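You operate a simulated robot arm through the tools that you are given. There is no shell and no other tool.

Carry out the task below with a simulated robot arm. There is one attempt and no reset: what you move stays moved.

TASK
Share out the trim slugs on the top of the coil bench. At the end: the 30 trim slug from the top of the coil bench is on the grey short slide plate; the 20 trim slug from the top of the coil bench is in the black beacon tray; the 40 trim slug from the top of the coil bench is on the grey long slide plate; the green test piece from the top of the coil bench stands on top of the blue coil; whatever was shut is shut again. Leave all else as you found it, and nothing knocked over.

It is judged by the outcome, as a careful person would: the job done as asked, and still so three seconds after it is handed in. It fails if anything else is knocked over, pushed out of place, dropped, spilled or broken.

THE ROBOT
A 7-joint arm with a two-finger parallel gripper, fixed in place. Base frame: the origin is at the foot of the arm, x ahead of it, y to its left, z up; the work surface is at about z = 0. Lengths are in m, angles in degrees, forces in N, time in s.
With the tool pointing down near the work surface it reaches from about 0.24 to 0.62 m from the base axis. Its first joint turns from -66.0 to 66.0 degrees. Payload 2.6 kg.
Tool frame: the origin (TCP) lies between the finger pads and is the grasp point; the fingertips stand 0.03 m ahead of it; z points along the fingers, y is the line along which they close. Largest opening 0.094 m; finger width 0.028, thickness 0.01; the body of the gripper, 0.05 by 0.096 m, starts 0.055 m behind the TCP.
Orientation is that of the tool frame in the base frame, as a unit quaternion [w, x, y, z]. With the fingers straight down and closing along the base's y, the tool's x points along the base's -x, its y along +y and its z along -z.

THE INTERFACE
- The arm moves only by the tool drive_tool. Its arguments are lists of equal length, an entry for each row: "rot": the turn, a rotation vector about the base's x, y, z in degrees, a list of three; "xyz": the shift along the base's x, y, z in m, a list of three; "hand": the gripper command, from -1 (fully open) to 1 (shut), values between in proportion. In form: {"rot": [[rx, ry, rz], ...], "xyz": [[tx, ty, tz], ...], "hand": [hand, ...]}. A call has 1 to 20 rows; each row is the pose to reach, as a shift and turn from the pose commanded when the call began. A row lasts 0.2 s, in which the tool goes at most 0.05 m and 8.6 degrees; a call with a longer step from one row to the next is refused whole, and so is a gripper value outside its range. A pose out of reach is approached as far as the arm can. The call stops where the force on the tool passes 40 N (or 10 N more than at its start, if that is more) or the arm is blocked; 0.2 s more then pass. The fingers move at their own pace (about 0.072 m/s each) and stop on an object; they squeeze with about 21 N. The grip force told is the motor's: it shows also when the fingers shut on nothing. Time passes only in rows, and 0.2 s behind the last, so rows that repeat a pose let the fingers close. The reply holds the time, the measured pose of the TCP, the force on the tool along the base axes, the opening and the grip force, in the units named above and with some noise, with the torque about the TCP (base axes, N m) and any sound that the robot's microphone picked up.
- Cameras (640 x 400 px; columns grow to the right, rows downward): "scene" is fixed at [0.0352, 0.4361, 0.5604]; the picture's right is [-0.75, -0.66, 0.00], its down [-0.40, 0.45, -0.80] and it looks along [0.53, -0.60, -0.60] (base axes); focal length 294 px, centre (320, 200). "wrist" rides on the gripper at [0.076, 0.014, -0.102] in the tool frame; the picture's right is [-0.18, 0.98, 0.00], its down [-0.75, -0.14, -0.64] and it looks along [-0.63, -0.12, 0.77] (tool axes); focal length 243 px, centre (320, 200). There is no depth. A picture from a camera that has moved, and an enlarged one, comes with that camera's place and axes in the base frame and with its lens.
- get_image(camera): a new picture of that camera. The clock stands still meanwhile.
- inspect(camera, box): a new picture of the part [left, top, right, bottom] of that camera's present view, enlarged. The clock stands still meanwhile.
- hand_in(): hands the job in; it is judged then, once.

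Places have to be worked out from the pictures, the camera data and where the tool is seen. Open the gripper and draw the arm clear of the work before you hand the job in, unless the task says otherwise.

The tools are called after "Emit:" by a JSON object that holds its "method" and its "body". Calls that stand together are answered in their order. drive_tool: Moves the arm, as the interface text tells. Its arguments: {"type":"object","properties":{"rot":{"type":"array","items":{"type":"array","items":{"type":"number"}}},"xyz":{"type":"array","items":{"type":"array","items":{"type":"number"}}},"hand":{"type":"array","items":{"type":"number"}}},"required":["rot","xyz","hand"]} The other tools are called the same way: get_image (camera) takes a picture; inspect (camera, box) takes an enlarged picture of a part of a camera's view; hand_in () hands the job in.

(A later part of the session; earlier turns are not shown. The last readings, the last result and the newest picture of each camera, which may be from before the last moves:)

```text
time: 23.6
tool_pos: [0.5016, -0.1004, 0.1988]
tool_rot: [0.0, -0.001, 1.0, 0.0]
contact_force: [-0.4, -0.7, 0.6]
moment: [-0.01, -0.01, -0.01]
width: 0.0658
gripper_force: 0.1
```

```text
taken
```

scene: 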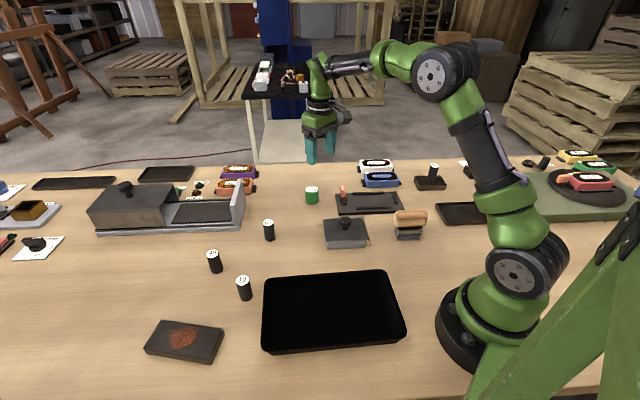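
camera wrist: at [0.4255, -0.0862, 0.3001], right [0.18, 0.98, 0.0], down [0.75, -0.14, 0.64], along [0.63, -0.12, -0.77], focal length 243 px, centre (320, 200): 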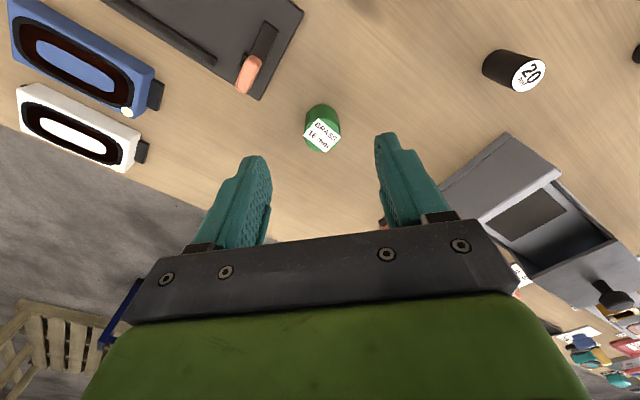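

Emit:
{"method": "inspect", "body": {"camera": "wrist", "box": [260, 80, 380, 180]}}

Emit:
{"method": "inspect", "body": {"camera": "scene", "box": [280, 160, 380, 222]}}

Emit:
{"method": "inspect", "body": {"camera": "wrist", "box": [0, 0, 200, 180]}}

Emit:
{"method": "inspect", "body": {"camera": "scene", "box": [340, 150, 470, 220]}}

```text
4.00 times, centred on (320, 130) of wrist
camera zoom: at [0.4255, -0.0862, 0.3001], right [0.18, 0.98, 0.0], down [0.75, -0.14, 0.64], along [0.63, -0.12, -0.77], focal length 970 px, centre (320, 480)
```

zoom: 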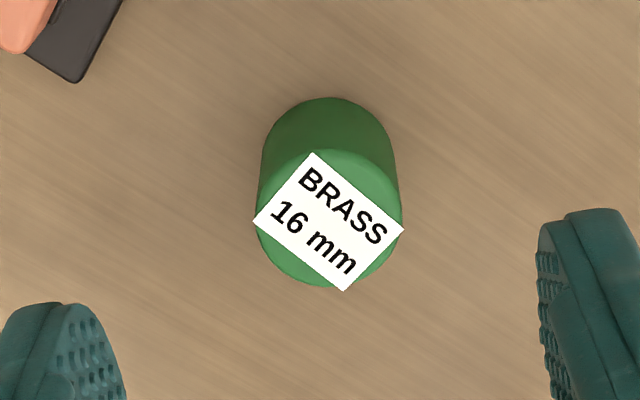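

```text
6.40 times, centred on (330, 191) of scene
camera zoom: at [0.0352, 0.4361, 0.5604], right [-0.75, -0.66, 0.0], down [-0.4, 0.45, -0.8], along [0.53, -0.6, -0.6], focal length 1882 px, centre (256, 258)
```

zoom: 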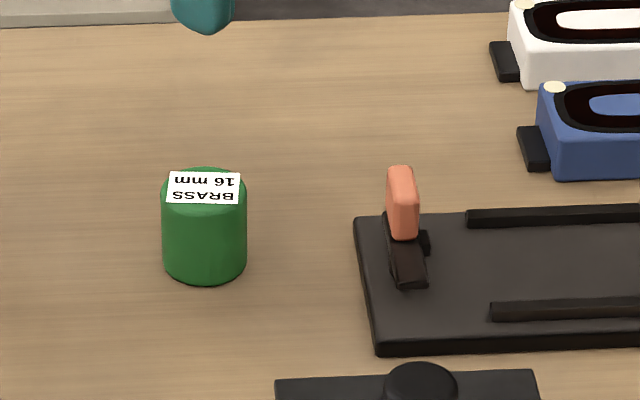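

```text
2.22 times, centred on (100, 90) of wrist
camera zoom: at [0.4255, -0.0862, 0.3001], right [0.18, 0.98, 0.0], down [0.75, -0.14, 0.64], along [0.63, -0.12, -0.77], focal length 539 px, centre (809, 444)
```

zoom: 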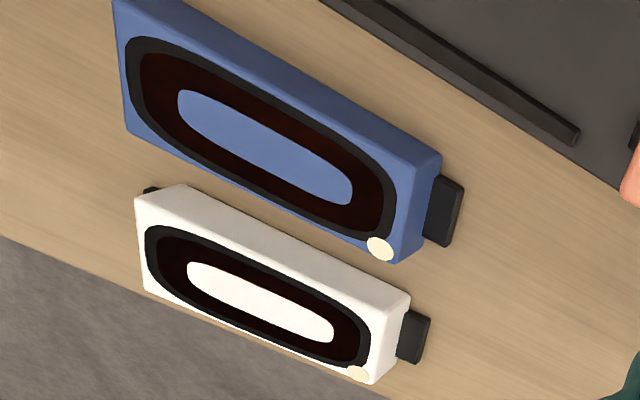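

```text
4.92 times, centred on (405, 185) of scene
camera zoom: at [0.0352, 0.4361, 0.5604], right [-0.75, -0.66, 0.0], down [-0.4, 0.45, -0.8], along [0.53, -0.6, -0.6], focal length 1447 px, centre (-98, 274)
```

zoom: 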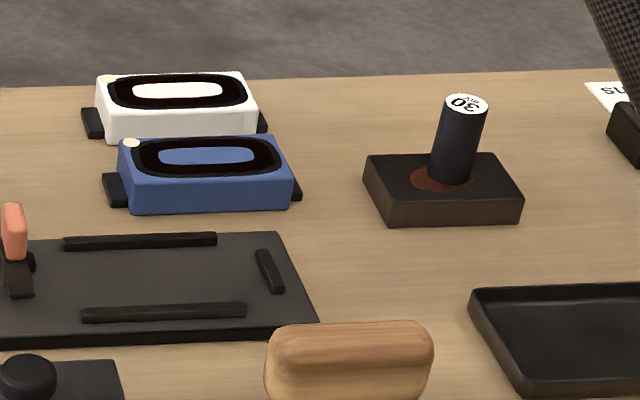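

The green piece is at about (0.542, -0.106), 0.040 m wide and roughly 0.043 m tall. I go over it and down to z ≈ 0.036 with the fingers 0.066 m apart.

Emit:
{"method": "drive_tool", "body": {"rot": [[0, 0, 0], [0, 0, 0], [0, 0, 0], [0, 0, 0], [0, 0, 0], [0, 0, 0], [0, 0, 0], [0, 0, 0]], "xyz": [[0.02, -0.003, -0.01], [0.04, -0.006, -0.04], [0.04, -0.006, -0.08], [0.04, -0.006, -0.11], [0.04, -0.006, -0.135], [0.04, -0.006, -0.152], [0.04, -0.006, -0.163], [0.04, -0.006, -0.163]], "hand": [-0.4, -0.4, -0.4, -0.4, -0.4, -0.4, -0.4, -0.4]}}

Emit:
{"method": "get_image", "body": {"camera": "wrist"}}

Emit:
{"method": "inspect", "body": {"camera": "scene", "box": [260, 140, 380, 215]}}

```text
time: 25.4
tool_pos: [0.5413, -0.1052, 0.0354]
tool_rot: [0.0, 0.0, 1.0, 0.0]
contact_force: [0.3, 0.2, 0.4]
moment: [-0.01, 0.03, 0.02]
width: 0.0657
gripper_force: 0.1
```

```text
taken
camera wrist: at [0.4645, -0.0919, 0.1375], right [0.18, 0.98, 0.0], down [0.75, -0.14, 0.64], along [0.63, -0.12, -0.77], focal length 243 px, centre (320, 200)
```

wrist: 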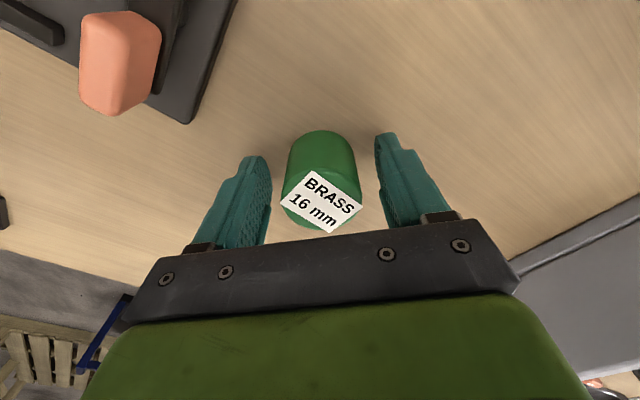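

```text
5.33 times, centred on (320, 178) of scene
camera zoom: at [0.0352, 0.4361, 0.5604], right [-0.75, -0.66, 0.0], down [-0.4, 0.45, -0.8], along [0.53, -0.6, -0.6], focal length 1568 px, centre (320, 320)
```

zoom: 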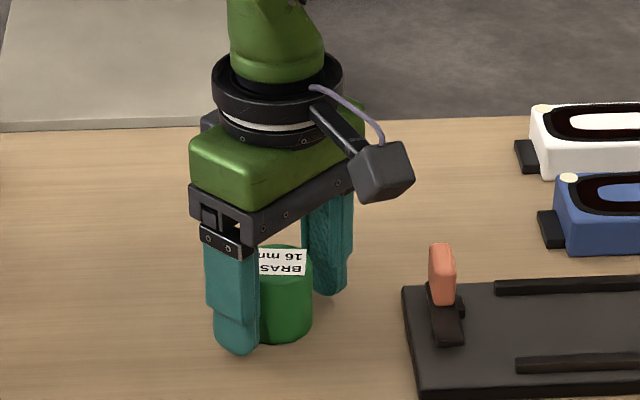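

The green piece is centred between the fingers. I close and lift gently to check the hold.

Emit:
{"method": "drive_tool", "body": {"rot": [[0, 0, 0], [0, 0, 0], [0, 0, 0], [0, 0, 0], [0, 0, 0], [0, 0, 0], [0, 0, 0], [0, 0, 0]], "xyz": [[0, 0, 0], [0, 0, 0], [0, 0, 0], [0, 0, 0], [0, 0, 0.01], [0, 0, 0.03], [0, 0, 0.06], [0, 0, 0.06]], "hand": [1, 1, 1, 1, 1, 1, 1, 1]}}

Emit:
{"method": "get_image", "body": {"camera": "wrist"}}

Emit:
{"method": "inspect", "body": {"camera": "scene", "box": [260, 130, 380, 205]}}

```text
time: 27.2
tool_pos: [0.5428, -0.1065, 0.0976]
tool_rot: [0.0, 0.0, 1.0, 0.0]
contact_force: [0.5, 0.4, -0.5]
moment: [0.0, 0.04, -0.02]
width: 0.042
gripper_force: 21.2
```

```text
taken
camera wrist: at [0.4659, -0.0919, 0.1997], right [0.18, 0.98, 0.0], down [0.75, -0.14, 0.64], along [0.63, -0.12, -0.77], focal length 243 px, centre (320, 200)
```

wrist: 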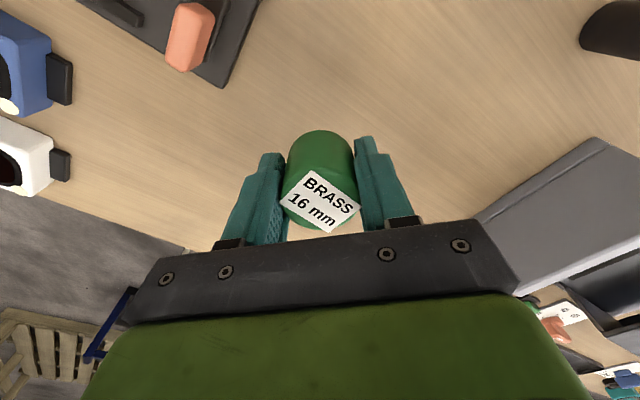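

```text
5.33 times, centred on (320, 168) of scene
camera zoom: at [0.0352, 0.4361, 0.5604], right [-0.75, -0.66, 0.0], down [-0.4, 0.45, -0.8], along [0.53, -0.6, -0.6], focal length 1568 px, centre (320, 373)
```

zoom: 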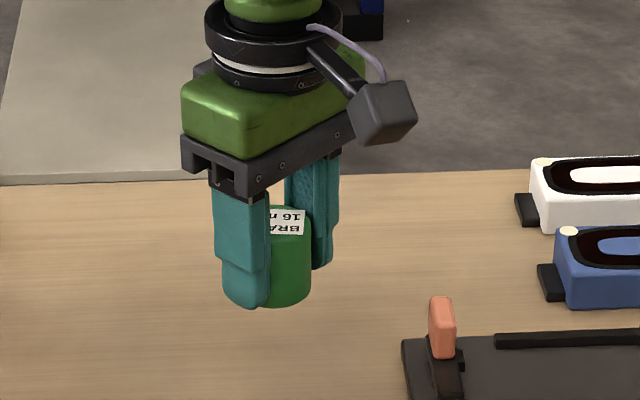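

The green piece is held (0.042 m wide). I lift and carry it to hover short of the blue coil, near (0.405, -0.300, 0.197), turning -45° to line up with the coil.

Emit:
{"method": "drive_tool", "body": {"rot": [[0, 0, 0], [0, 0, 0], [0, 0, -7], [0, 0, -14], [0, 0, -21], [0, 0, -28], [0, 0, -36], [0, 0, -44.5], [0, 0, -45], [0, 0, -45]], "xyz": [[0, 0, 0.04], [0, 0, 0.08], [-0.02, -0.03, 0.1], [-0.043, -0.062, 0.1], [-0.066, -0.094, 0.1], [-0.09, -0.127, 0.1], [-0.114, -0.16, 0.1], [-0.1376, -0.194, 0.1], [-0.1376, -0.194, 0.1], [-0.1376, -0.194, 0.1]], "hand": [1, 1, 1, 1, 1, 1, 1, 1, 1, 1]}}

Emit:
{"method": "get_image", "body": {"camera": "wrist"}}

Emit:
{"method": "inspect", "body": {"camera": "wrist", "box": [240, 70, 400, 170]}}

Emit:
{"method": "get_image", "body": {"camera": "scene"}}

```text
time: 29.4
tool_pos: [0.4036, -0.3018, 0.1959]
tool_rot: [0.0, 0.383, 0.924, 0.0]
contact_force: [0.3, 0.2, -2.6]
moment: [-0.02, -0.03, -0.03]
width: 0.0424
gripper_force: 21.2
```

```text
taken
camera wrist: at [0.3601, -0.2377, 0.2978], right [0.83, 0.56, 0.0], down [0.43, -0.63, 0.64], along [0.36, -0.53, -0.77], focal length 243 px, centre (320, 200)
```

wrist: 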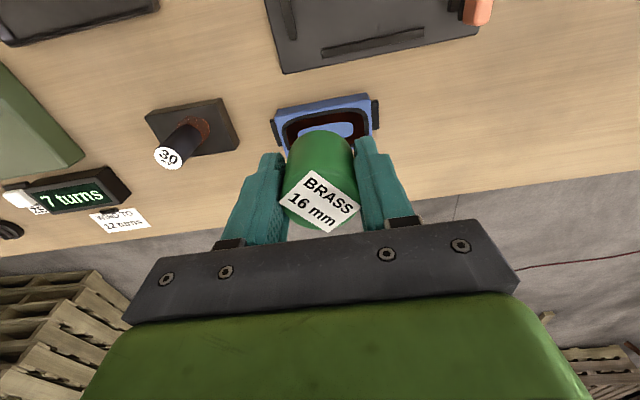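

```text
4.00 times, centred on (320, 120) of wrist
camera zoom: at [0.3601, -0.2377, 0.2978], right [0.83, 0.56, 0.0], down [0.43, -0.63, 0.64], along [0.36, -0.53, -0.77], focal length 970 px, centre (320, 520)
```

zoom: 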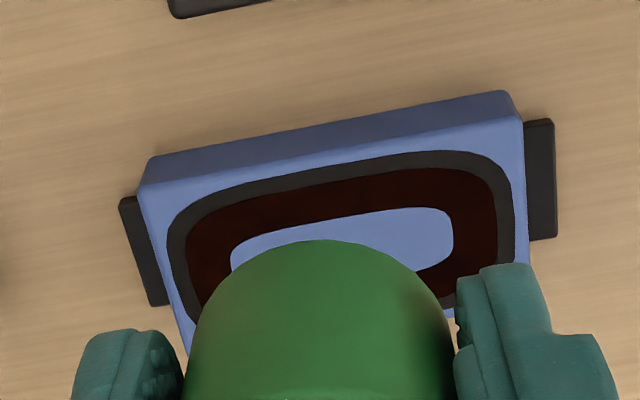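

```text
taken
```

scene: 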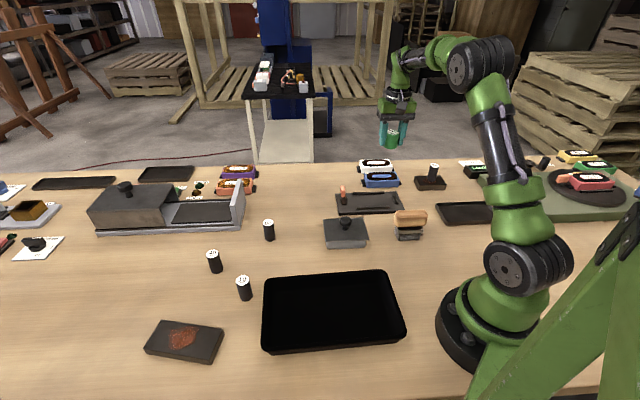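

The coil top is at about z 0.029 with its centre near (0.434, -0.334). I move over it and stop about 5 mm above contact.

Emit:
{"method": "drive_tool", "body": {"rot": [[0, 0, 0], [0, 0, 0], [0, 0, 0], [0, 0, 0], [0, 0, 0], [0, 0, 0], [0, 0, 0], [0, 0, 0]], "xyz": [[0.015, -0.0165, 0], [0.03, -0.033, -0.02], [0.03, -0.033, -0.055], [0.03, -0.033, -0.085], [0.03, -0.033, -0.105], [0.03, -0.033, -0.117], [0.03, -0.033, -0.123], [0.03, -0.033, -0.123]], "hand": [1, 1, 1, 1, 1, 1, 1, 1]}}

Emit:
{"method": "get_image", "body": {"camera": "wrist"}}

Emit:
{"method": "inspect", "body": {"camera": "scene", "box": [330, 120, 450, 200]}}

```text
time: 31.2
tool_pos: [0.435, -0.3315, 0.075]
tool_rot: [0.0, 0.383, 0.924, 0.0]
contact_force: [-0.1, 0.0, -0.3]
moment: [0.02, -0.03, 0.02]
width: 0.0422
gripper_force: 21.4
```

```text
taken
camera wrist: at [0.3903, -0.2678, 0.1763], right [0.83, 0.56, 0.0], down [0.43, -0.63, 0.64], along [0.36, -0.53, -0.77], focal length 243 px, centre (320, 200)
```

wrist: 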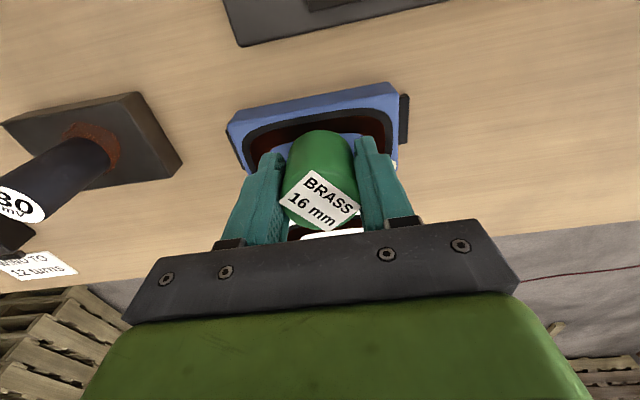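

```text
5.00 times, centred on (390, 160) of scene
camera zoom: at [0.0352, 0.4361, 0.5604], right [-0.75, -0.66, 0.0], down [-0.4, 0.45, -0.8], along [0.53, -0.6, -0.6], focal length 1470 px, centre (-30, 400)
```

zoom: 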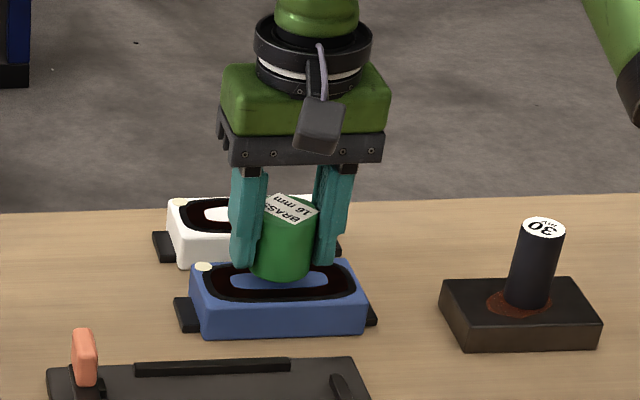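

The piece is centred over the coil within a few millimetres. I lower it slowly to feel contact.

Emit:
{"method": "drive_tool", "body": {"rot": [[0, 0, 0], [0, 0, 0], [0, 0, 0], [0, 0, 0], [0, 0, 0]], "xyz": [[0, 0, -0.002], [0, 0, -0.004], [0, 0, -0.006], [0, 0, -0.007], [0, 0, -0.007]], "hand": [1, 1, 1, 1, 1]}}

```text
time: 32.4
tool_pos: [0.4344, -0.3341, 0.0679]
tool_rot: [0.0, 0.383, 0.924, 0.0]
contact_force: [-0.3, 0.6, -0.4]
moment: [-0.02, 0.03, 0.01]
width: 0.0419
gripper_force: 21.0
```

No contact yet at z 0.068. I lower further in 1 mm steps.

Emit:
{"method": "drive_tool", "body": {"rot": [[0, 0, 0], [0, 0, 0], [0, 0, 0], [0, 0, 0]], "xyz": [[0, 0, -0.001], [0, 0, -0.002], [0, 0, -0.003], [0, 0, -0.003]], "hand": [1, 1, 1, 1]}}

```text
time: 33.4
tool_pos: [0.435, -0.3349, 0.0643]
tool_rot: [-0.001, 0.383, 0.924, 0.0]
contact_force: [1.1, 0.4, -0.4]
moment: [-0.01, 0.04, 0.01]
width: 0.0419
gripper_force: 20.9
```

Emit:
{"method": "inspect", "body": {"camera": "scene", "box": [345, 145, 425, 195]}}

Emit:
{"method": "drive_tool", "body": {"rot": [[0, 0, 0], [0, 0, 0], [0, 0, 0]], "xyz": [[0, 0, -0.001], [0, 0, -0.002], [0, 0, -0.002]], "hand": [1, 1, 1]}}

```text
8.00 times, centred on (385, 170) of scene
camera zoom: at [0.0352, 0.4361, 0.5604], right [-0.75, -0.66, 0.0], down [-0.4, 0.45, -0.8], along [0.53, -0.6, -0.6], focal length 2352 px, centre (-200, 440)
```

zoom: 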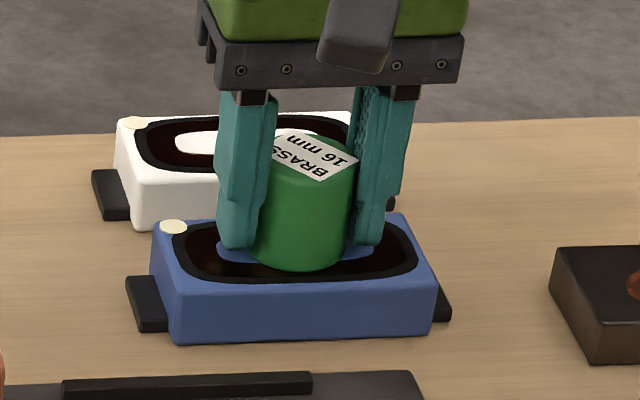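

```text
time: 34.2
tool_pos: [0.435, -0.3353, 0.0636]
tool_rot: [0.002, 0.383, 0.924, -0.001]
contact_force: [-3.0, -0.5, 15.4]
moment: [-0.03, 0.1, 0.03]
width: 0.0417
gripper_force: 21.1
```

Contact is felt (15 N); the piece rests on the coil. I ease up 1 mm, open slightly, and check.

Emit:
{"method": "drive_tool", "body": {"rot": [[0, 0, 0], [0, 0, 0], [0, 0, 0], [0, 0, 0], [0, 0, 0]], "xyz": [[0, 0, 0.001], [0, 0, 0.001], [0, 0, 0.001], [0, 0, 0.001], [0, 0, 0.001]], "hand": [1, 0.0, -0.15, -0.3, -0.3]}}

Emit:
{"method": "get_image", "body": {"camera": "wrist"}}

Emit:
{"method": "inspect", "body": {"camera": "scene", "box": [345, 145, 425, 195]}}

```text
time: 35.4
tool_pos: [0.434, -0.334, 0.0627]
tool_rot: [0.0, 0.383, 0.924, 0.0]
contact_force: [0.2, -0.6, 0.1]
moment: [-0.04, 0.03, 0.02]
width: 0.061
gripper_force: 0.0
```

```text
taken
camera wrist: at [0.3898, -0.2694, 0.1647], right [0.82, 0.57, 0.0], down [0.43, -0.63, 0.64], along [0.36, -0.53, -0.77], focal length 243 px, centre (320, 200)
```

wrist: 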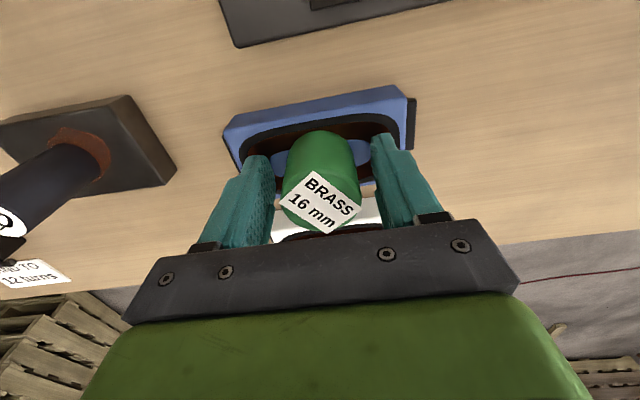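

```text
8.00 times, centred on (385, 170) of scene
camera zoom: at [0.0352, 0.4361, 0.5604], right [-0.75, -0.66, 0.0], down [-0.4, 0.45, -0.8], along [0.53, -0.6, -0.6], focal length 2352 px, centre (-200, 440)
```

zoom: 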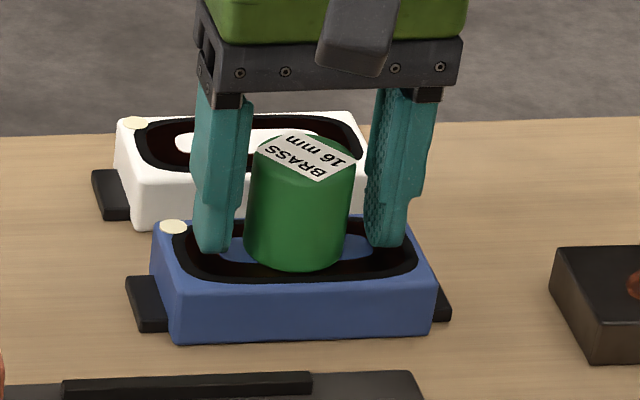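

The green piece stands upright on the blue coil. I rise straight up and go to hover behind the 20 slug near (0.515, 0.092).

Emit:
{"method": "drive_tool", "body": {"rot": [[0, 0, 0], [0, 0, 0], [0, 0, 0], [0, 0, 4], [0, 0, 8], [0, 0, 12], [0, 0, 16], [0, 0, 20], [0, 0, 25], [0, 0, 30], [0, 0, 35], [0, 0, 40], [0, 0, 45], [0, 0, 45]], "xyz": [[0, 0, 0.025], [0, 0, 0.06], [0, 0, 0.1], [0.005, 0.04, 0.12], [0.01, 0.085, 0.135], [0.015, 0.13, 0.137], [0.02, 0.175, 0.137], [0.025, 0.22, 0.137], [0.03, 0.265, 0.137], [0.035, 0.31, 0.137], [0.04, 0.355, 0.137], [0.045, 0.395, 0.137], [0.045, 0.423, 0.137], [0.045, 0.423, 0.137]], "hand": [-0.3, -0.3, -0.3, -0.3, -0.3, -0.3, -0.3, -0.3, -0.3, -0.3, -0.3, -0.3, -0.3, -0.3]}}

Emit:
{"method": "get_image", "body": {"camera": "wrist"}}

Emit:
{"method": "get_image", "body": {"camera": "scene"}}

```text
time: 38.4
tool_pos: [0.4813, 0.0916, 0.1997]
tool_rot: [0.0, 0.0, 1.0, 0.0]
contact_force: [0.0, -1.2, 0.7]
moment: [0.0, -0.03, -0.01]
width: 0.0609
gripper_force: 0.1
```

```text
taken
camera wrist: at [0.4041, 0.1056, 0.3017], right [0.18, 0.98, 0.0], down [0.75, -0.14, 0.64], along [0.63, -0.12, -0.77], focal length 243 px, centre (320, 200)
```

wrist: 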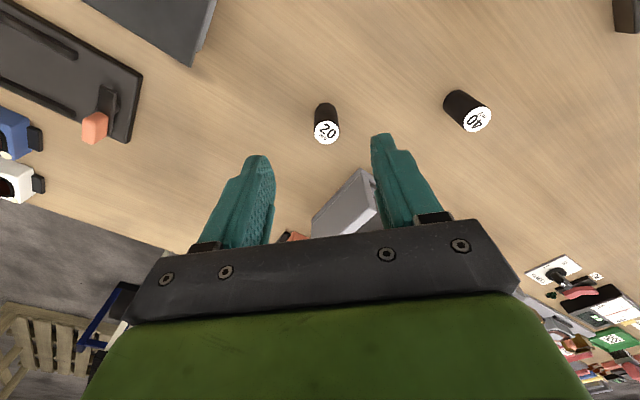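

```text
taken
```

scene: 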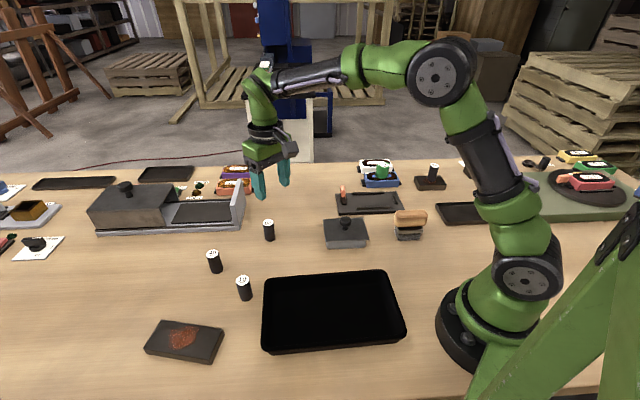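

The 20 slug is at about (0.5135, 0.092). I go over it, down to z 0.036, with fingers 0.061 m apart.

Emit:
{"method": "drive_tool", "body": {"rot": [[0, 0, 0], [0, 0, 0], [0, 0, 0], [0, 0, 0], [0, 0, 0], [0, 0, 0], [0, 0, 0], [0, 0, 0]], "xyz": [[0.018, 0.001, -0.01], [0.0335, 0.001, -0.04], [0.0335, 0.001, -0.08], [0.0335, 0.001, -0.11], [0.0335, 0.001, -0.135], [0.0335, 0.001, -0.152], [0.0335, 0.001, -0.1635], [0.0335, 0.001, -0.1635]], "hand": [-0.3, -0.3, -0.3, -0.3, -0.3, -0.3, -0.3, -0.3]}}

Emit:
{"method": "get_image", "body": {"camera": "wrist"}}

```text
time: 40.2
tool_pos: [0.5117, 0.0903, 0.0364]
tool_rot: [0.001, 0.0, 1.0, -0.001]
contact_force: [-0.2, 0.1, 0.0]
moment: [0.03, -0.01, 0.0]
width: 0.0612
gripper_force: 0.0
```

```text
taken
camera wrist: at [0.4356, 0.1052, 0.1378], right [0.18, 0.98, 0.0], down [0.75, -0.14, 0.64], along [0.63, -0.12, -0.77], focal length 243 px, centre (320, 200)
```

wrist: 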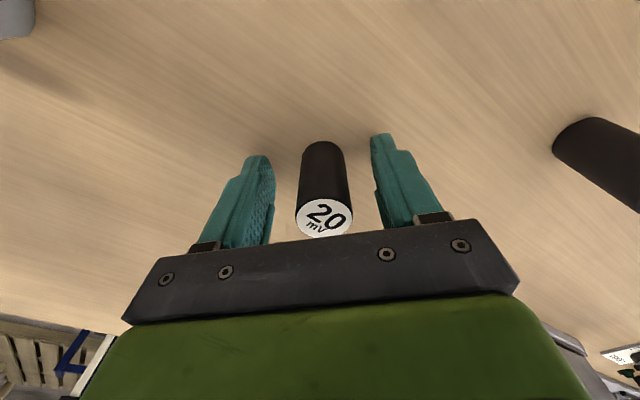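

The slug is between the fingers, about 2 mm off centre. I close and lift.

Emit:
{"method": "drive_tool", "body": {"rot": [[0, 0, 0], [0, 0, 0], [0, 0, 0], [0, 0, 0], [0, 0, 0], [0, 0, 0], [0, 0, 0], [0, 0, 0]], "xyz": [[0, 0.001, 0], [0, 0.001, 0], [0, 0.001, 0], [0, 0.001, 0], [0, 0.001, 0.01], [0, 0.001, 0.03], [0, 0.001, 0.06], [0, 0.001, 0.06]], "hand": [1, 1, 1, 1, 1, 1, 1, 1]}}

Emit:
{"method": "get_image", "body": {"camera": "wrist"}}

```text
time: 42.0
tool_pos: [0.5119, 0.0921, 0.0956]
tool_rot: [0.0, 0.0, 1.0, 0.0]
contact_force: [-0.2, 0.7, -1.4]
moment: [0.03, 0.02, -0.02]
width: 0.0262
gripper_force: 21.1
```

```text
taken
camera wrist: at [0.4356, 0.1063, 0.1983], right [0.18, 0.98, 0.0], down [0.75, -0.14, 0.64], along [0.63, -0.12, -0.77], focal length 243 px, centre (320, 200)
```

wrist: 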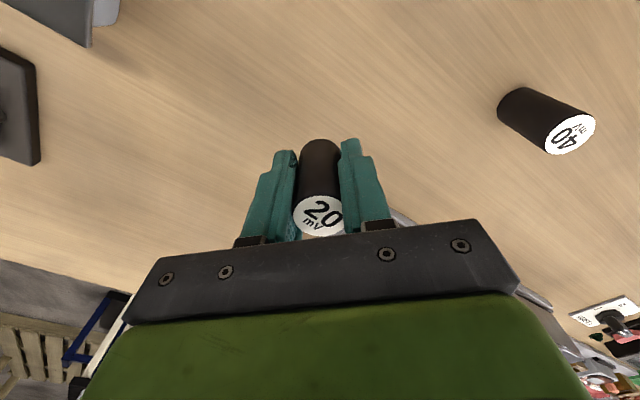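

The 20 slug is held. I carry it up and over to the black tray, whose middle is near (0.25, 0.16), aiming to hover at about (0.28, 0.19, 0.2).

Emit:
{"method": "drive_tool", "body": {"rot": [[0, 0, 0], [0, 0, 0], [0, 0, 5], [0, 0, 10], [0, 0, 15], [0, 0, 20], [0, 0, 25], [0, 0, 30], [0, 0, 30]], "xyz": [[0, 0, 0.04], [0, 0, 0.08], [-0.035, 0.015, 0.1], [-0.075, 0.032, 0.1], [-0.115, 0.049, 0.1], [-0.155, 0.066, 0.1], [-0.195, 0.082, 0.1], [-0.232, 0.098, 0.1], [-0.232, 0.098, 0.1]], "hand": [1, 1, 1, 1, 1, 1, 1, 1, 1]}}

Emit:
{"method": "get_image", "body": {"camera": "wrist"}}

Emit:
{"method": "get_image", "body": {"camera": "scene"}}

```text
time: 44.0
tool_pos: [0.2787, 0.1881, 0.1963]
tool_rot: [0.001, -0.26, 0.966, 0.0]
contact_force: [-0.4, -1.0, -1.1]
moment: [0.01, 0.01, -0.01]
width: 0.0261
gripper_force: 21.1
```

```text
taken
camera wrist: at [0.2055, 0.1627, 0.298], right [-0.33, 0.94, 0.0], down [0.72, 0.26, 0.64], along [0.61, 0.21, -0.77], focal length 243 px, centre (320, 200)
```

wrist: 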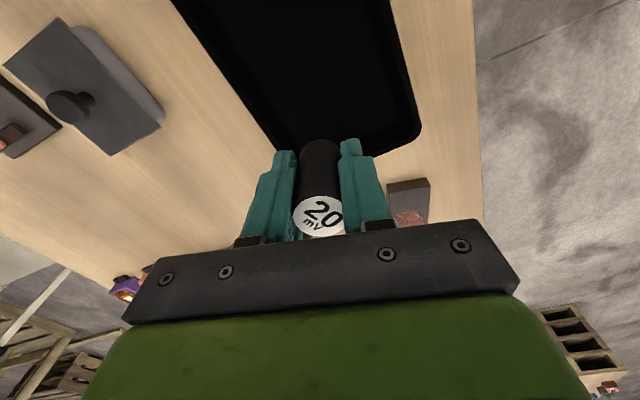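

```text
taken
```

scene: 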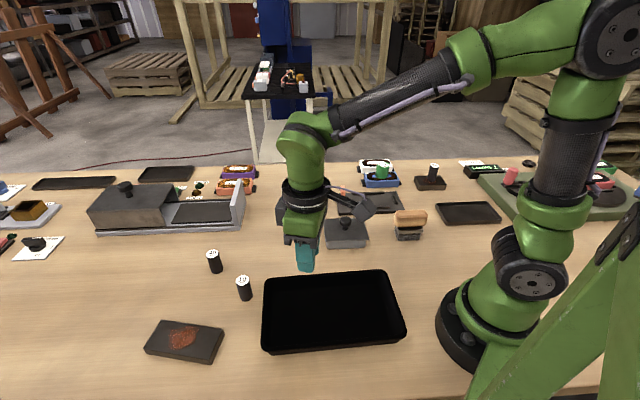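

The point under the hand lies well inside the tray, roughly mid-width. I go down to about 1 cm above the tray floor.

Emit:
{"method": "drive_tool", "body": {"rot": [[0, 0, 0], [0, 0, 0], [0, 0, 0], [0, 0, 0], [0, 0, 0], [0, 0, 0], [0, 0, 0]], "xyz": [[0, 0, -0.04], [0, 0, -0.08], [0, 0, -0.11], [0, 0, -0.13], [0, 0, -0.142], [0, 0, -0.149], [0, 0, -0.149]], "hand": [1, 1, 1, 1, 1, 1, 1]}}

Emit:
{"method": "get_image", "body": {"camera": "wrist"}}

Emit:
{"method": "inspect", "body": {"camera": "scene", "box": [240, 230, 432, 350]}}

```text
time: 45.6
tool_pos: [0.2816, 0.19, 0.0481]
tool_rot: [0.0, -0.259, 0.966, 0.0]
contact_force: [-0.1, -0.7, -0.7]
moment: [0.03, 0.01, 0.03]
width: 0.0263
gripper_force: 20.9
```

```text
taken
camera wrist: at [0.2075, 0.1632, 0.1491], right [-0.33, 0.94, 0.0], down [0.72, 0.26, 0.64], along [0.61, 0.21, -0.77], focal length 243 px, centre (320, 200)
```

wrist: 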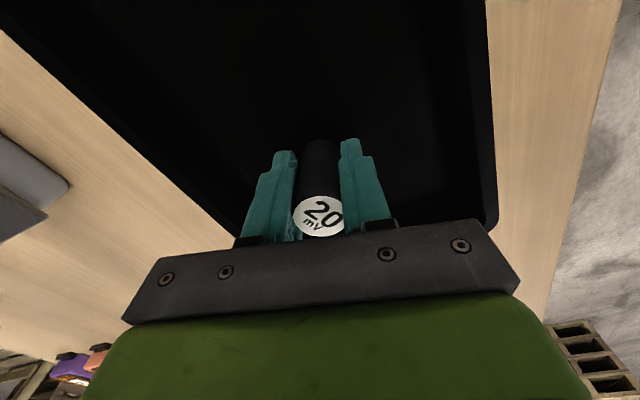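

```text
3.33 times, centred on (336, 290) of scene
camera zoom: at [0.0352, 0.4361, 0.5604], right [-0.75, -0.66, 0.0], down [-0.4, 0.45, -0.8], along [0.53, -0.6, -0.6], focal length 980 px, centre (267, -100)
```

zoom: 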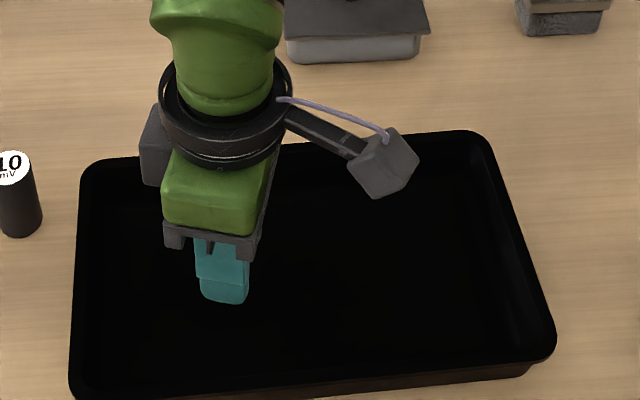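

Well inside the tray walls, no contact yet. I lower in small steps to find the tray floor.

Emit:
{"method": "drive_tool", "body": {"rot": [[0, 0, 0], [0, 0, 0], [0, 0, 0], [0, 0, 0], [0, 0, 0]], "xyz": [[0, 0, -0.002], [0, 0, -0.004], [0, 0, -0.005], [0, 0, -0.006], [0, 0, -0.006]], "hand": [1, 1, 1, 1, 1]}}

```text
time: 46.8
tool_pos: [0.28, 0.1899, 0.0422]
tool_rot: [0.0, -0.259, 0.966, 0.0]
contact_force: [0.0, 0.6, -0.9]
moment: [0.04, -0.01, -0.02]
width: 0.0264
gripper_force: 20.9
```

Emit:
{"method": "drive_tool", "body": {"rot": [[0, 0, 0], [0, 0, 0], [0, 0, 0], [0, 0, 0]], "xyz": [[0, 0, -0.001], [0, 0, -0.002], [0, 0, -0.003], [0, 0, -0.003]], "hand": [1, 1, 1, 1]}}

```text
time: 47.9
tool_pos: [0.2803, 0.1888, 0.0397]
tool_rot: [0.003, -0.258, 0.966, 0.0]
contact_force: [-1.7, -0.6, 6.3]
moment: [-0.05, 0.14, -0.03]
width: 0.0264
gripper_force: 20.3
stopped in row 4: the force on the tool passed its limit at 42 N (the readings are from after the stop); the commanded pose is now the measured one
```

The slug has touched the tray floor and the call stopped by force; the reading is now mild (6 N). I open the fingers here and check.

Emit:
{"method": "drive_tool", "body": {"rot": [[0, 0, 0], [0, 0, 0], [0, 0, 0], [0, 0, 0]], "xyz": [[0, 0, 0.0005], [0, 0, 0.001], [0, 0, 0.001], [0, 0, 0.001]], "hand": [0.3, 0.0, -0.3, -0.3]}}

Emit:
{"method": "get_image", "body": {"camera": "wrist"}}

Emit:
{"method": "inspect", "body": {"camera": "scene", "box": [240, 230, 432, 350]}}

```text
time: 48.9
tool_pos: [0.281, 0.1898, 0.0417]
tool_rot: [0.002, -0.258, 0.966, 0.001]
contact_force: [-0.4, 0.2, -0.3]
moment: [0.04, -0.02, -0.03]
width: 0.0612
gripper_force: 0.1
```

```text
taken
camera wrist: at [0.2071, 0.164, 0.1425], right [-0.33, 0.94, 0.0], down [0.72, 0.25, 0.64], along [0.61, 0.21, -0.76], focal length 243 px, centre (320, 200)
```

wrist: 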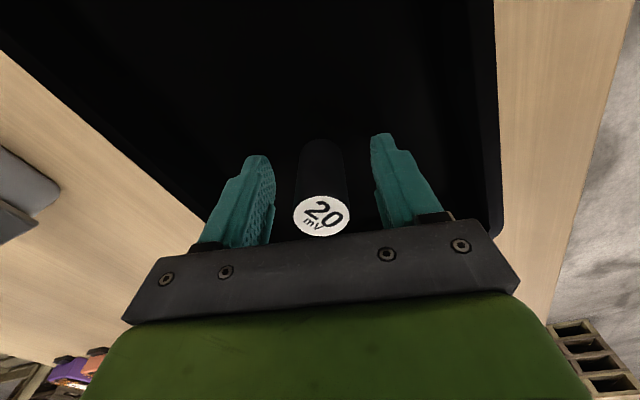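

```text
3.33 times, centred on (336, 290) of scene
camera zoom: at [0.0352, 0.4361, 0.5604], right [-0.75, -0.66, 0.0], down [-0.4, 0.45, -0.8], along [0.53, -0.6, -0.6], focal length 980 px, centre (267, -100)
```

zoom: 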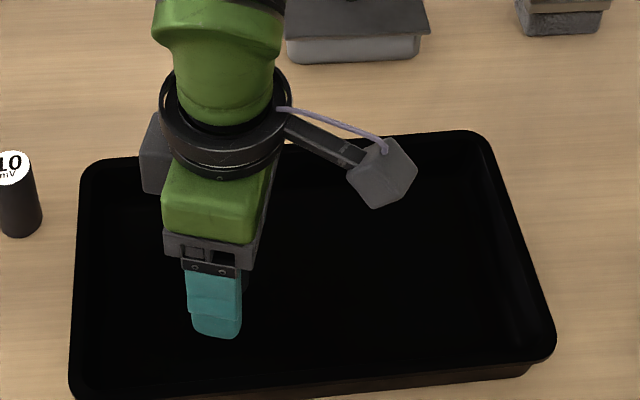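

The 20 slug stands in the tray. I rise straight up and go to hover near the 40 slug at about (0.529, 0.247).

Emit:
{"method": "drive_tool", "body": {"rot": [[0, 0, 0], [0, 0, 0], [0, 0, 0], [0, 0, 0], [0, 0, 0], [0, 0, 0], [0, 0, 0], [0, 0, 0], [0, 0, 0], [0, 0, 0]], "xyz": [[0, 0, 0.025], [0, 0, 0.065], [0, 0, 0.11], [0.03, 0.006, 0.15], [0.07, 0.013, 0.16], [0.11, 0.02, 0.16], [0.15, 0.028, 0.16], [0.19, 0.036, 0.16], [0.218, 0.041, 0.16], [0.218, 0.041, 0.16]], "hand": [-0.3, -0.3, -0.3, -0.3, -0.3, -0.3, -0.3, -0.3, -0.3, -0.3]}}

Emit:
{"method": "get_image", "body": {"camera": "wrist"}}

Emit:
{"method": "get_image", "body": {"camera": "scene"}}

```text
refused: row 4 steps farther than a row can; nothing moved
```

```text
taken
camera wrist: at [0.2071, 0.164, 0.1425], right [-0.33, 0.94, 0.0], down [0.72, 0.25, 0.64], along [0.61, 0.21, -0.76], focal length 243 px, centre (320, 200)
```

wrist: 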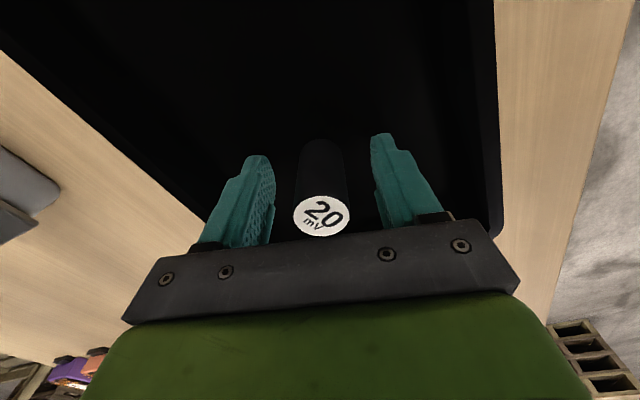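

```text
taken
```

scene: 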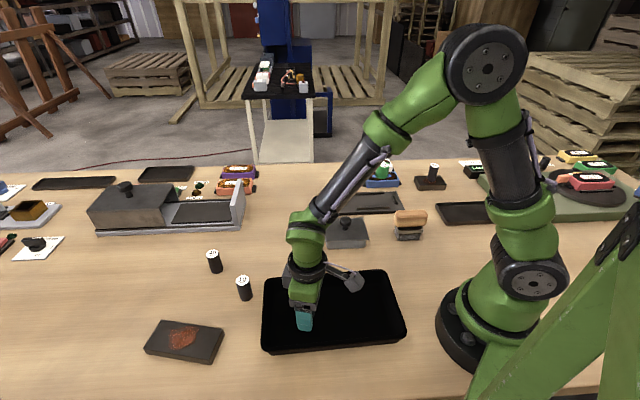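

The call was refused because one step was slightly too long; nothing moved. I repeat the same path with shorter steps.

Emit:
{"method": "drive_tool", "body": {"rot": [[0, 0, 0], [0, 0, 0], [0, 0, 0], [0, 0, 0], [0, 0, 0], [0, 0, 0], [0, 0, 0], [0, 0, 0], [0, 0, 0], [0, 0, 0], [0, 0, 0]], "xyz": [[0, 0, 0.025], [0, 0, 0.06], [0, 0, 0.1], [0.015, 0.003, 0.14], [0.05, 0.01, 0.16], [0.085, 0.016, 0.16], [0.12, 0.023, 0.16], [0.155, 0.03, 0.16], [0.19, 0.036, 0.16], [0.218, 0.041, 0.16], [0.218, 0.041, 0.16]], "hand": [-0.3, -0.3, -0.3, -0.3, -0.3, -0.3, -0.3, -0.3, -0.3, -0.3, -0.3]}}

Emit:
{"method": "get_image", "body": {"camera": "wrist"}}

Emit:
{"method": "get_image", "body": {"camera": "scene"}}

```text
time: 51.2
tool_pos: [0.4978, 0.2306, 0.2008]
tool_rot: [0.001, -0.259, 0.966, 0.0]
contact_force: [-0.1, 0.8, 0.4]
moment: [0.02, -0.01, -0.02]
width: 0.0613
gripper_force: 0.1
```

```text
taken
camera wrist: at [0.4237, 0.2052, 0.303], right [-0.33, 0.94, 0.0], down [0.72, 0.25, 0.64], along [0.61, 0.21, -0.77], focal length 243 px, centre (320, 200)
```

wrist: 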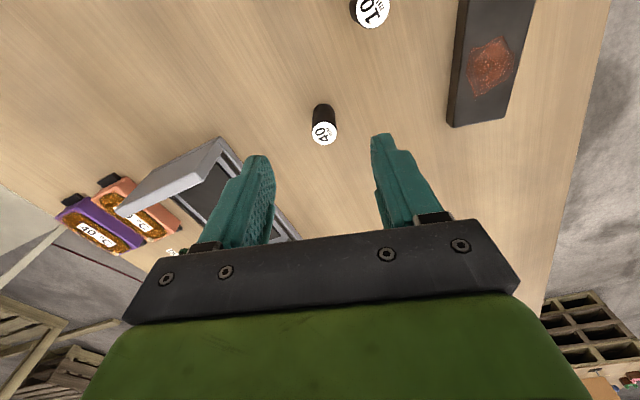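

```text
taken
```

scene: 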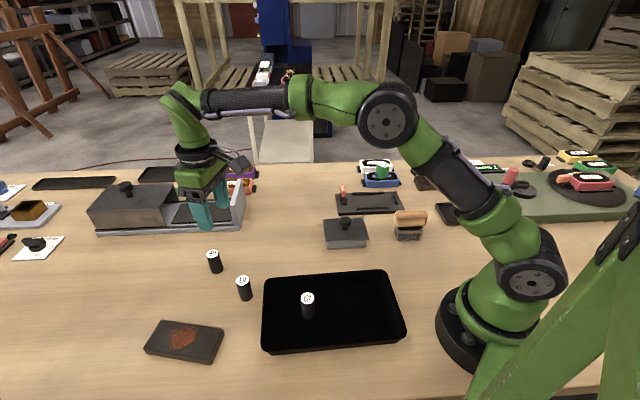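

The 40 slug is at about (0.529, 0.246). I go over it and down to z 0.036.

Emit:
{"method": "drive_tool", "body": {"rot": [[0, 0, 0], [0, 0, 0], [0, 0, 0], [0, 0, 0], [0, 0, 0], [0, 0, 0], [0, 0, 0], [0, 0, 0]], "xyz": [[0.016, 0.008, -0.01], [0.031, 0.016, -0.04], [0.031, 0.016, -0.08], [0.031, 0.016, -0.11], [0.031, 0.016, -0.135], [0.031, 0.016, -0.152], [0.031, 0.016, -0.1645], [0.031, 0.016, -0.1645]], "hand": [-0.3, -0.3, -0.3, -0.3, -0.3, -0.3, -0.3, -0.3]}}

Emit:
{"method": "get_image", "body": {"camera": "wrist"}}

```text
time: 53.0
tool_pos: [0.53, 0.2471, 0.0355]
tool_rot: [0.001, -0.259, 0.966, 0.001]
contact_force: [-0.5, 0.1, 0.3]
moment: [0.01, -0.02, 0.0]
width: 0.0611
gripper_force: 0.0
```

```text
taken
camera wrist: at [0.4571, 0.2216, 0.1372], right [-0.33, 0.94, 0.0], down [0.72, 0.25, 0.64], along [0.61, 0.21, -0.76], focal length 243 px, centre (320, 200)
```

wrist: 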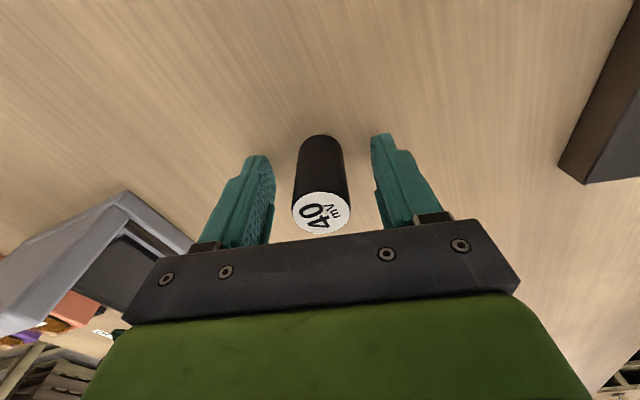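

The 40 slug is centred between the fingers. I close and lift.

Emit:
{"method": "drive_tool", "body": {"rot": [[0, 0, 0], [0, 0, 0], [0, 0, 0], [0, 0, 0], [0, 0, 0], [0, 0, 0], [0, 0, 0], [0, 0, 0]], "xyz": [[0, 0, 0], [0, 0, 0], [0, 0, 0], [0, 0, 0], [0, 0, 0.01], [0, 0, 0.03], [0, 0, 0.06], [0, 0, 0.06]], "hand": [1, 1, 1, 1, 1, 1, 1, 1]}}

Emit:
{"method": "get_image", "body": {"camera": "wrist"}}

```text
time: 54.9
tool_pos: [0.5318, 0.2475, 0.0965]
tool_rot: [0.002, -0.258, 0.966, 0.001]
contact_force: [0.3, -0.7, -1.5]
moment: [0.02, 0.0, -0.03]
width: 0.0272
gripper_force: 21.7
```

```text
taken
camera wrist: at [0.4571, 0.2211, 0.1975], right [-0.33, 0.94, 0.0], down [0.72, 0.25, 0.64], along [0.61, 0.21, -0.76], focal length 243 px, centre (320, 200)
```

wrist: 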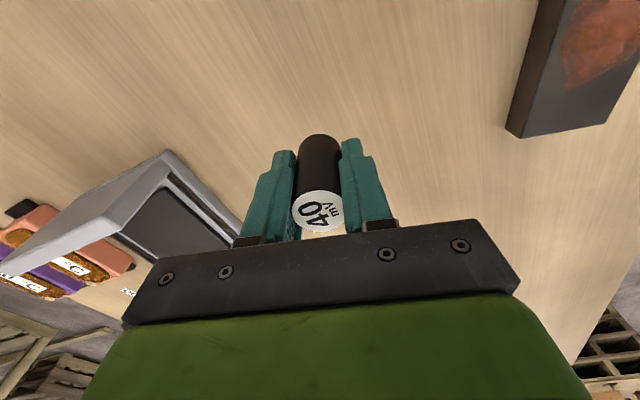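

The 40 slug is held. I carry it up and to a hover short of the long slide plate's middle at about (0.412, 0.389).

Emit:
{"method": "drive_tool", "body": {"rot": [[0, 0, 0], [0, 0, 0], [0, 0, 1], [0, 0, 2], [0, 0, 2], [0, 0, 2], [0, 0, 2], [0, 0, 2]], "xyz": [[0, 0, 0.04], [0, 0, 0.08], [-0.03, 0.024, 0.1], [-0.06, 0.048, 0.1], [-0.09, 0.072, 0.1], [-0.12, 0.096, 0.1], [-0.145, 0.116, 0.1], [-0.145, 0.116, 0.1]], "hand": [1, 1, 1, 1, 1, 1, 1, 1]}}

Emit:
{"method": "get_image", "body": {"camera": "wrist"}}

Emit:
{"method": "inspect", "body": {"camera": "wrist", "box": [240, 50, 400, 150]}}

Emit:
{"method": "get_image", "body": {"camera": "scene"}}

```text
time: 56.6
tool_pos: [0.3856, 0.3636, 0.197]
tool_rot: [0.001, -0.275, 0.961, 0.0]
contact_force: [-0.1, -0.3, -2.0]
moment: [0.02, 0.04, 0.0]
width: 0.0272
gripper_force: 20.7
```

```text
taken
camera wrist: at [0.3113, 0.3343, 0.2974], right [-0.36, 0.93, 0.0], down [0.71, 0.28, 0.64], along [0.6, 0.23, -0.76], focal length 243 px, centre (320, 200)
```

wrist: 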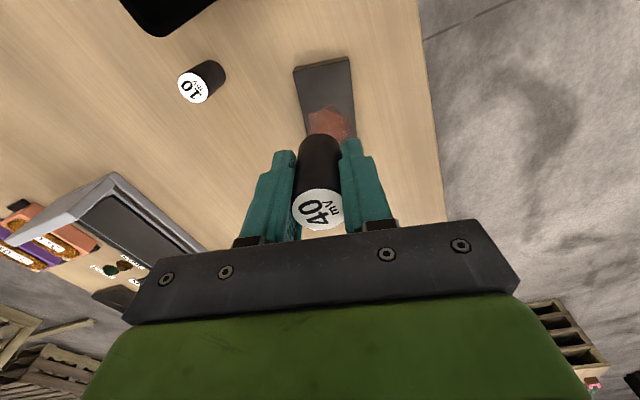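

```text
4.00 times, centred on (320, 100) of wrist
camera zoom: at [0.3113, 0.3343, 0.2974], right [-0.36, 0.93, 0.0], down [0.71, 0.28, 0.64], along [0.6, 0.23, -0.76], focal length 970 px, centre (320, 600)
```

zoom: 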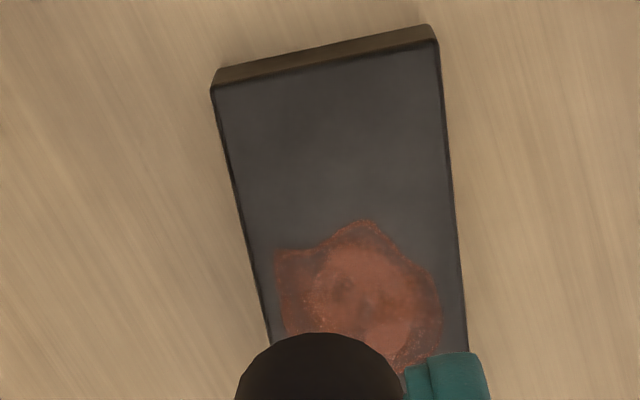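

```text
taken
```

scene: 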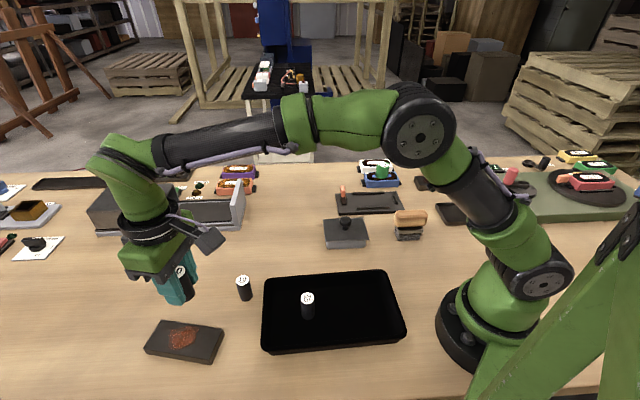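

The long plate's centre is at about (0.414, 0.387), long side along 32°, matching the hand's turn. I move over it and stop a few millimetres above.

Emit:
{"method": "drive_tool", "body": {"rot": [[0, 0, 0], [0, 0, 0], [0, 0, 0], [0, 0, 0], [0, 0, 0], [0, 0, 0], [0, 0, 0], [0, 0, 0]], "xyz": [[0.014, 0.012, 0], [0.028, 0.0245, -0.02], [0.028, 0.0245, -0.06], [0.028, 0.0245, -0.09], [0.028, 0.0245, -0.11], [0.028, 0.0245, -0.124], [0.028, 0.0245, -0.131], [0.028, 0.0245, -0.131]], "hand": [1, 1, 1, 1, 1, 1, 1, 1]}}

Emit:
{"method": "get_image", "body": {"camera": "wrist"}}

Emit:
{"method": "inspect", "body": {"camera": "scene", "box": [105, 270, 265, 370]}}

```text
time: 58.5
tool_pos: [0.4124, 0.3864, 0.064]
tool_rot: [0.001, -0.275, 0.962, 0.0]
contact_force: [-0.4, 0.2, -1.3]
moment: [-0.02, -0.01, -0.02]
width: 0.0272
gripper_force: 20.3
```

```text
taken
camera wrist: at [0.3402, 0.359, 0.1668], right [-0.36, 0.93, 0.0], down [0.71, 0.28, 0.64], along [0.6, 0.23, -0.76], focal length 243 px, centre (320, 200)
```

wrist: 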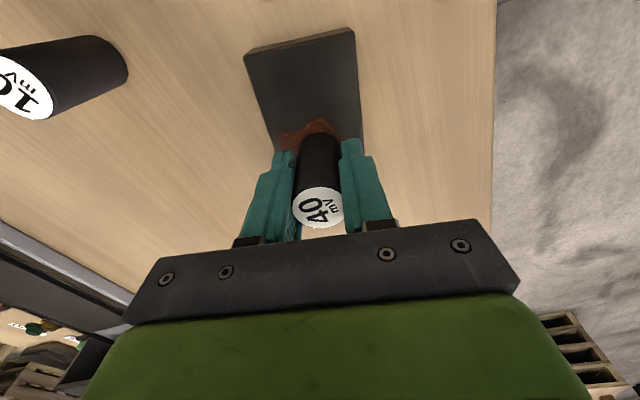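

```text
4.00 times, centred on (185, 320) of scene
camera zoom: at [0.0352, 0.4361, 0.5604], right [-0.75, -0.66, 0.0], down [-0.4, 0.45, -0.8], along [0.53, -0.6, -0.6], focal length 1176 px, centre (860, -280)
```

zoom: 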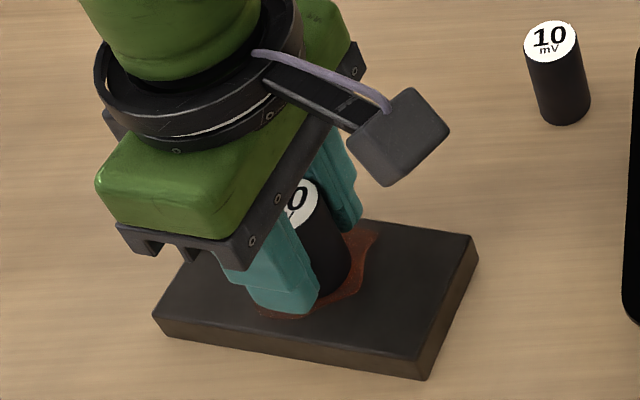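

The slug is over the middle of the long plate. I lower slowly until contact.

Emit:
{"method": "drive_tool", "body": {"rot": [[0, 0, 0], [0, 0, 0], [0, 0, 0], [0, 0, 0], [0, 0, 0]], "xyz": [[0, 0, -0.001], [0, 0, -0.003], [0, 0, -0.004], [0, 0, -0.005], [0, 0, -0.005]], "hand": [1, 1, 1, 1, 1]}}

```text
time: 59.6
tool_pos: [0.4127, 0.3886, 0.0625]
tool_rot: [0.002, -0.275, 0.961, 0.001]
contact_force: [-0.3, -1.9, 7.6]
moment: [-0.17, 0.0, -0.03]
width: 0.0271
gripper_force: 21.0
```

Contact is felt (about 8 N). I open the fingers and check that the slug stands.

Emit:
{"method": "drive_tool", "body": {"rot": [[0, 0, 0], [0, 0, 0], [0, 0, 0], [0, 0, 0]], "xyz": [[0, 0, 0.0005], [0, 0, 0.0005], [0, 0, 0.001], [0, 0, 0.001]], "hand": [0.6, 0.2, -0.2, -0.2]}}

Emit:
{"method": "get_image", "body": {"camera": "wrist"}}

Emit:
{"method": "inspect", "body": {"camera": "scene", "box": [105, 270, 265, 370]}}

```text
time: 60.6
tool_pos: [0.4118, 0.3868, 0.0613]
tool_rot: [0.002, -0.274, 0.962, 0.001]
contact_force: [0.0, -0.3, -1.4]
moment: [-0.01, -0.01, 0.0]
width: 0.0565
gripper_force: 0.0
```

```text
taken
camera wrist: at [0.3399, 0.3588, 0.1629], right [-0.36, 0.93, 0.0], down [0.71, 0.28, 0.64], along [0.6, 0.23, -0.76], focal length 243 px, centre (320, 200)
```

wrist: 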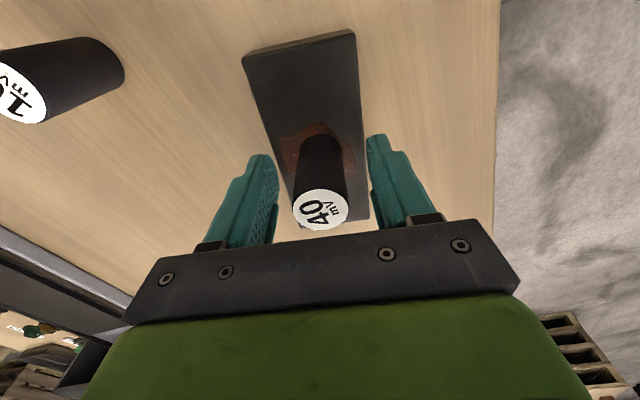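

```text
4.00 times, centred on (185, 320) of scene
camera zoom: at [0.0352, 0.4361, 0.5604], right [-0.75, -0.66, 0.0], down [-0.4, 0.45, -0.8], along [0.53, -0.6, -0.6], focal length 1176 px, centre (860, -280)
```

zoom: 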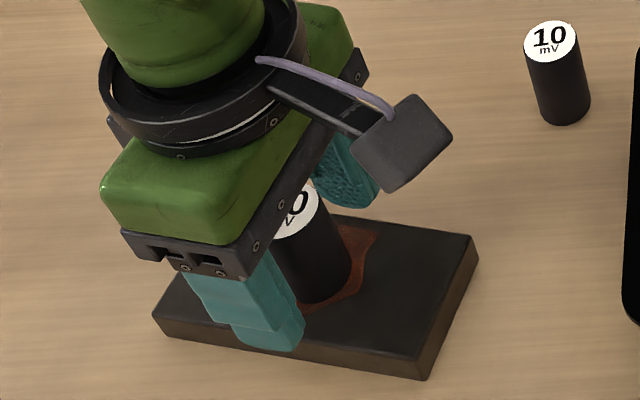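

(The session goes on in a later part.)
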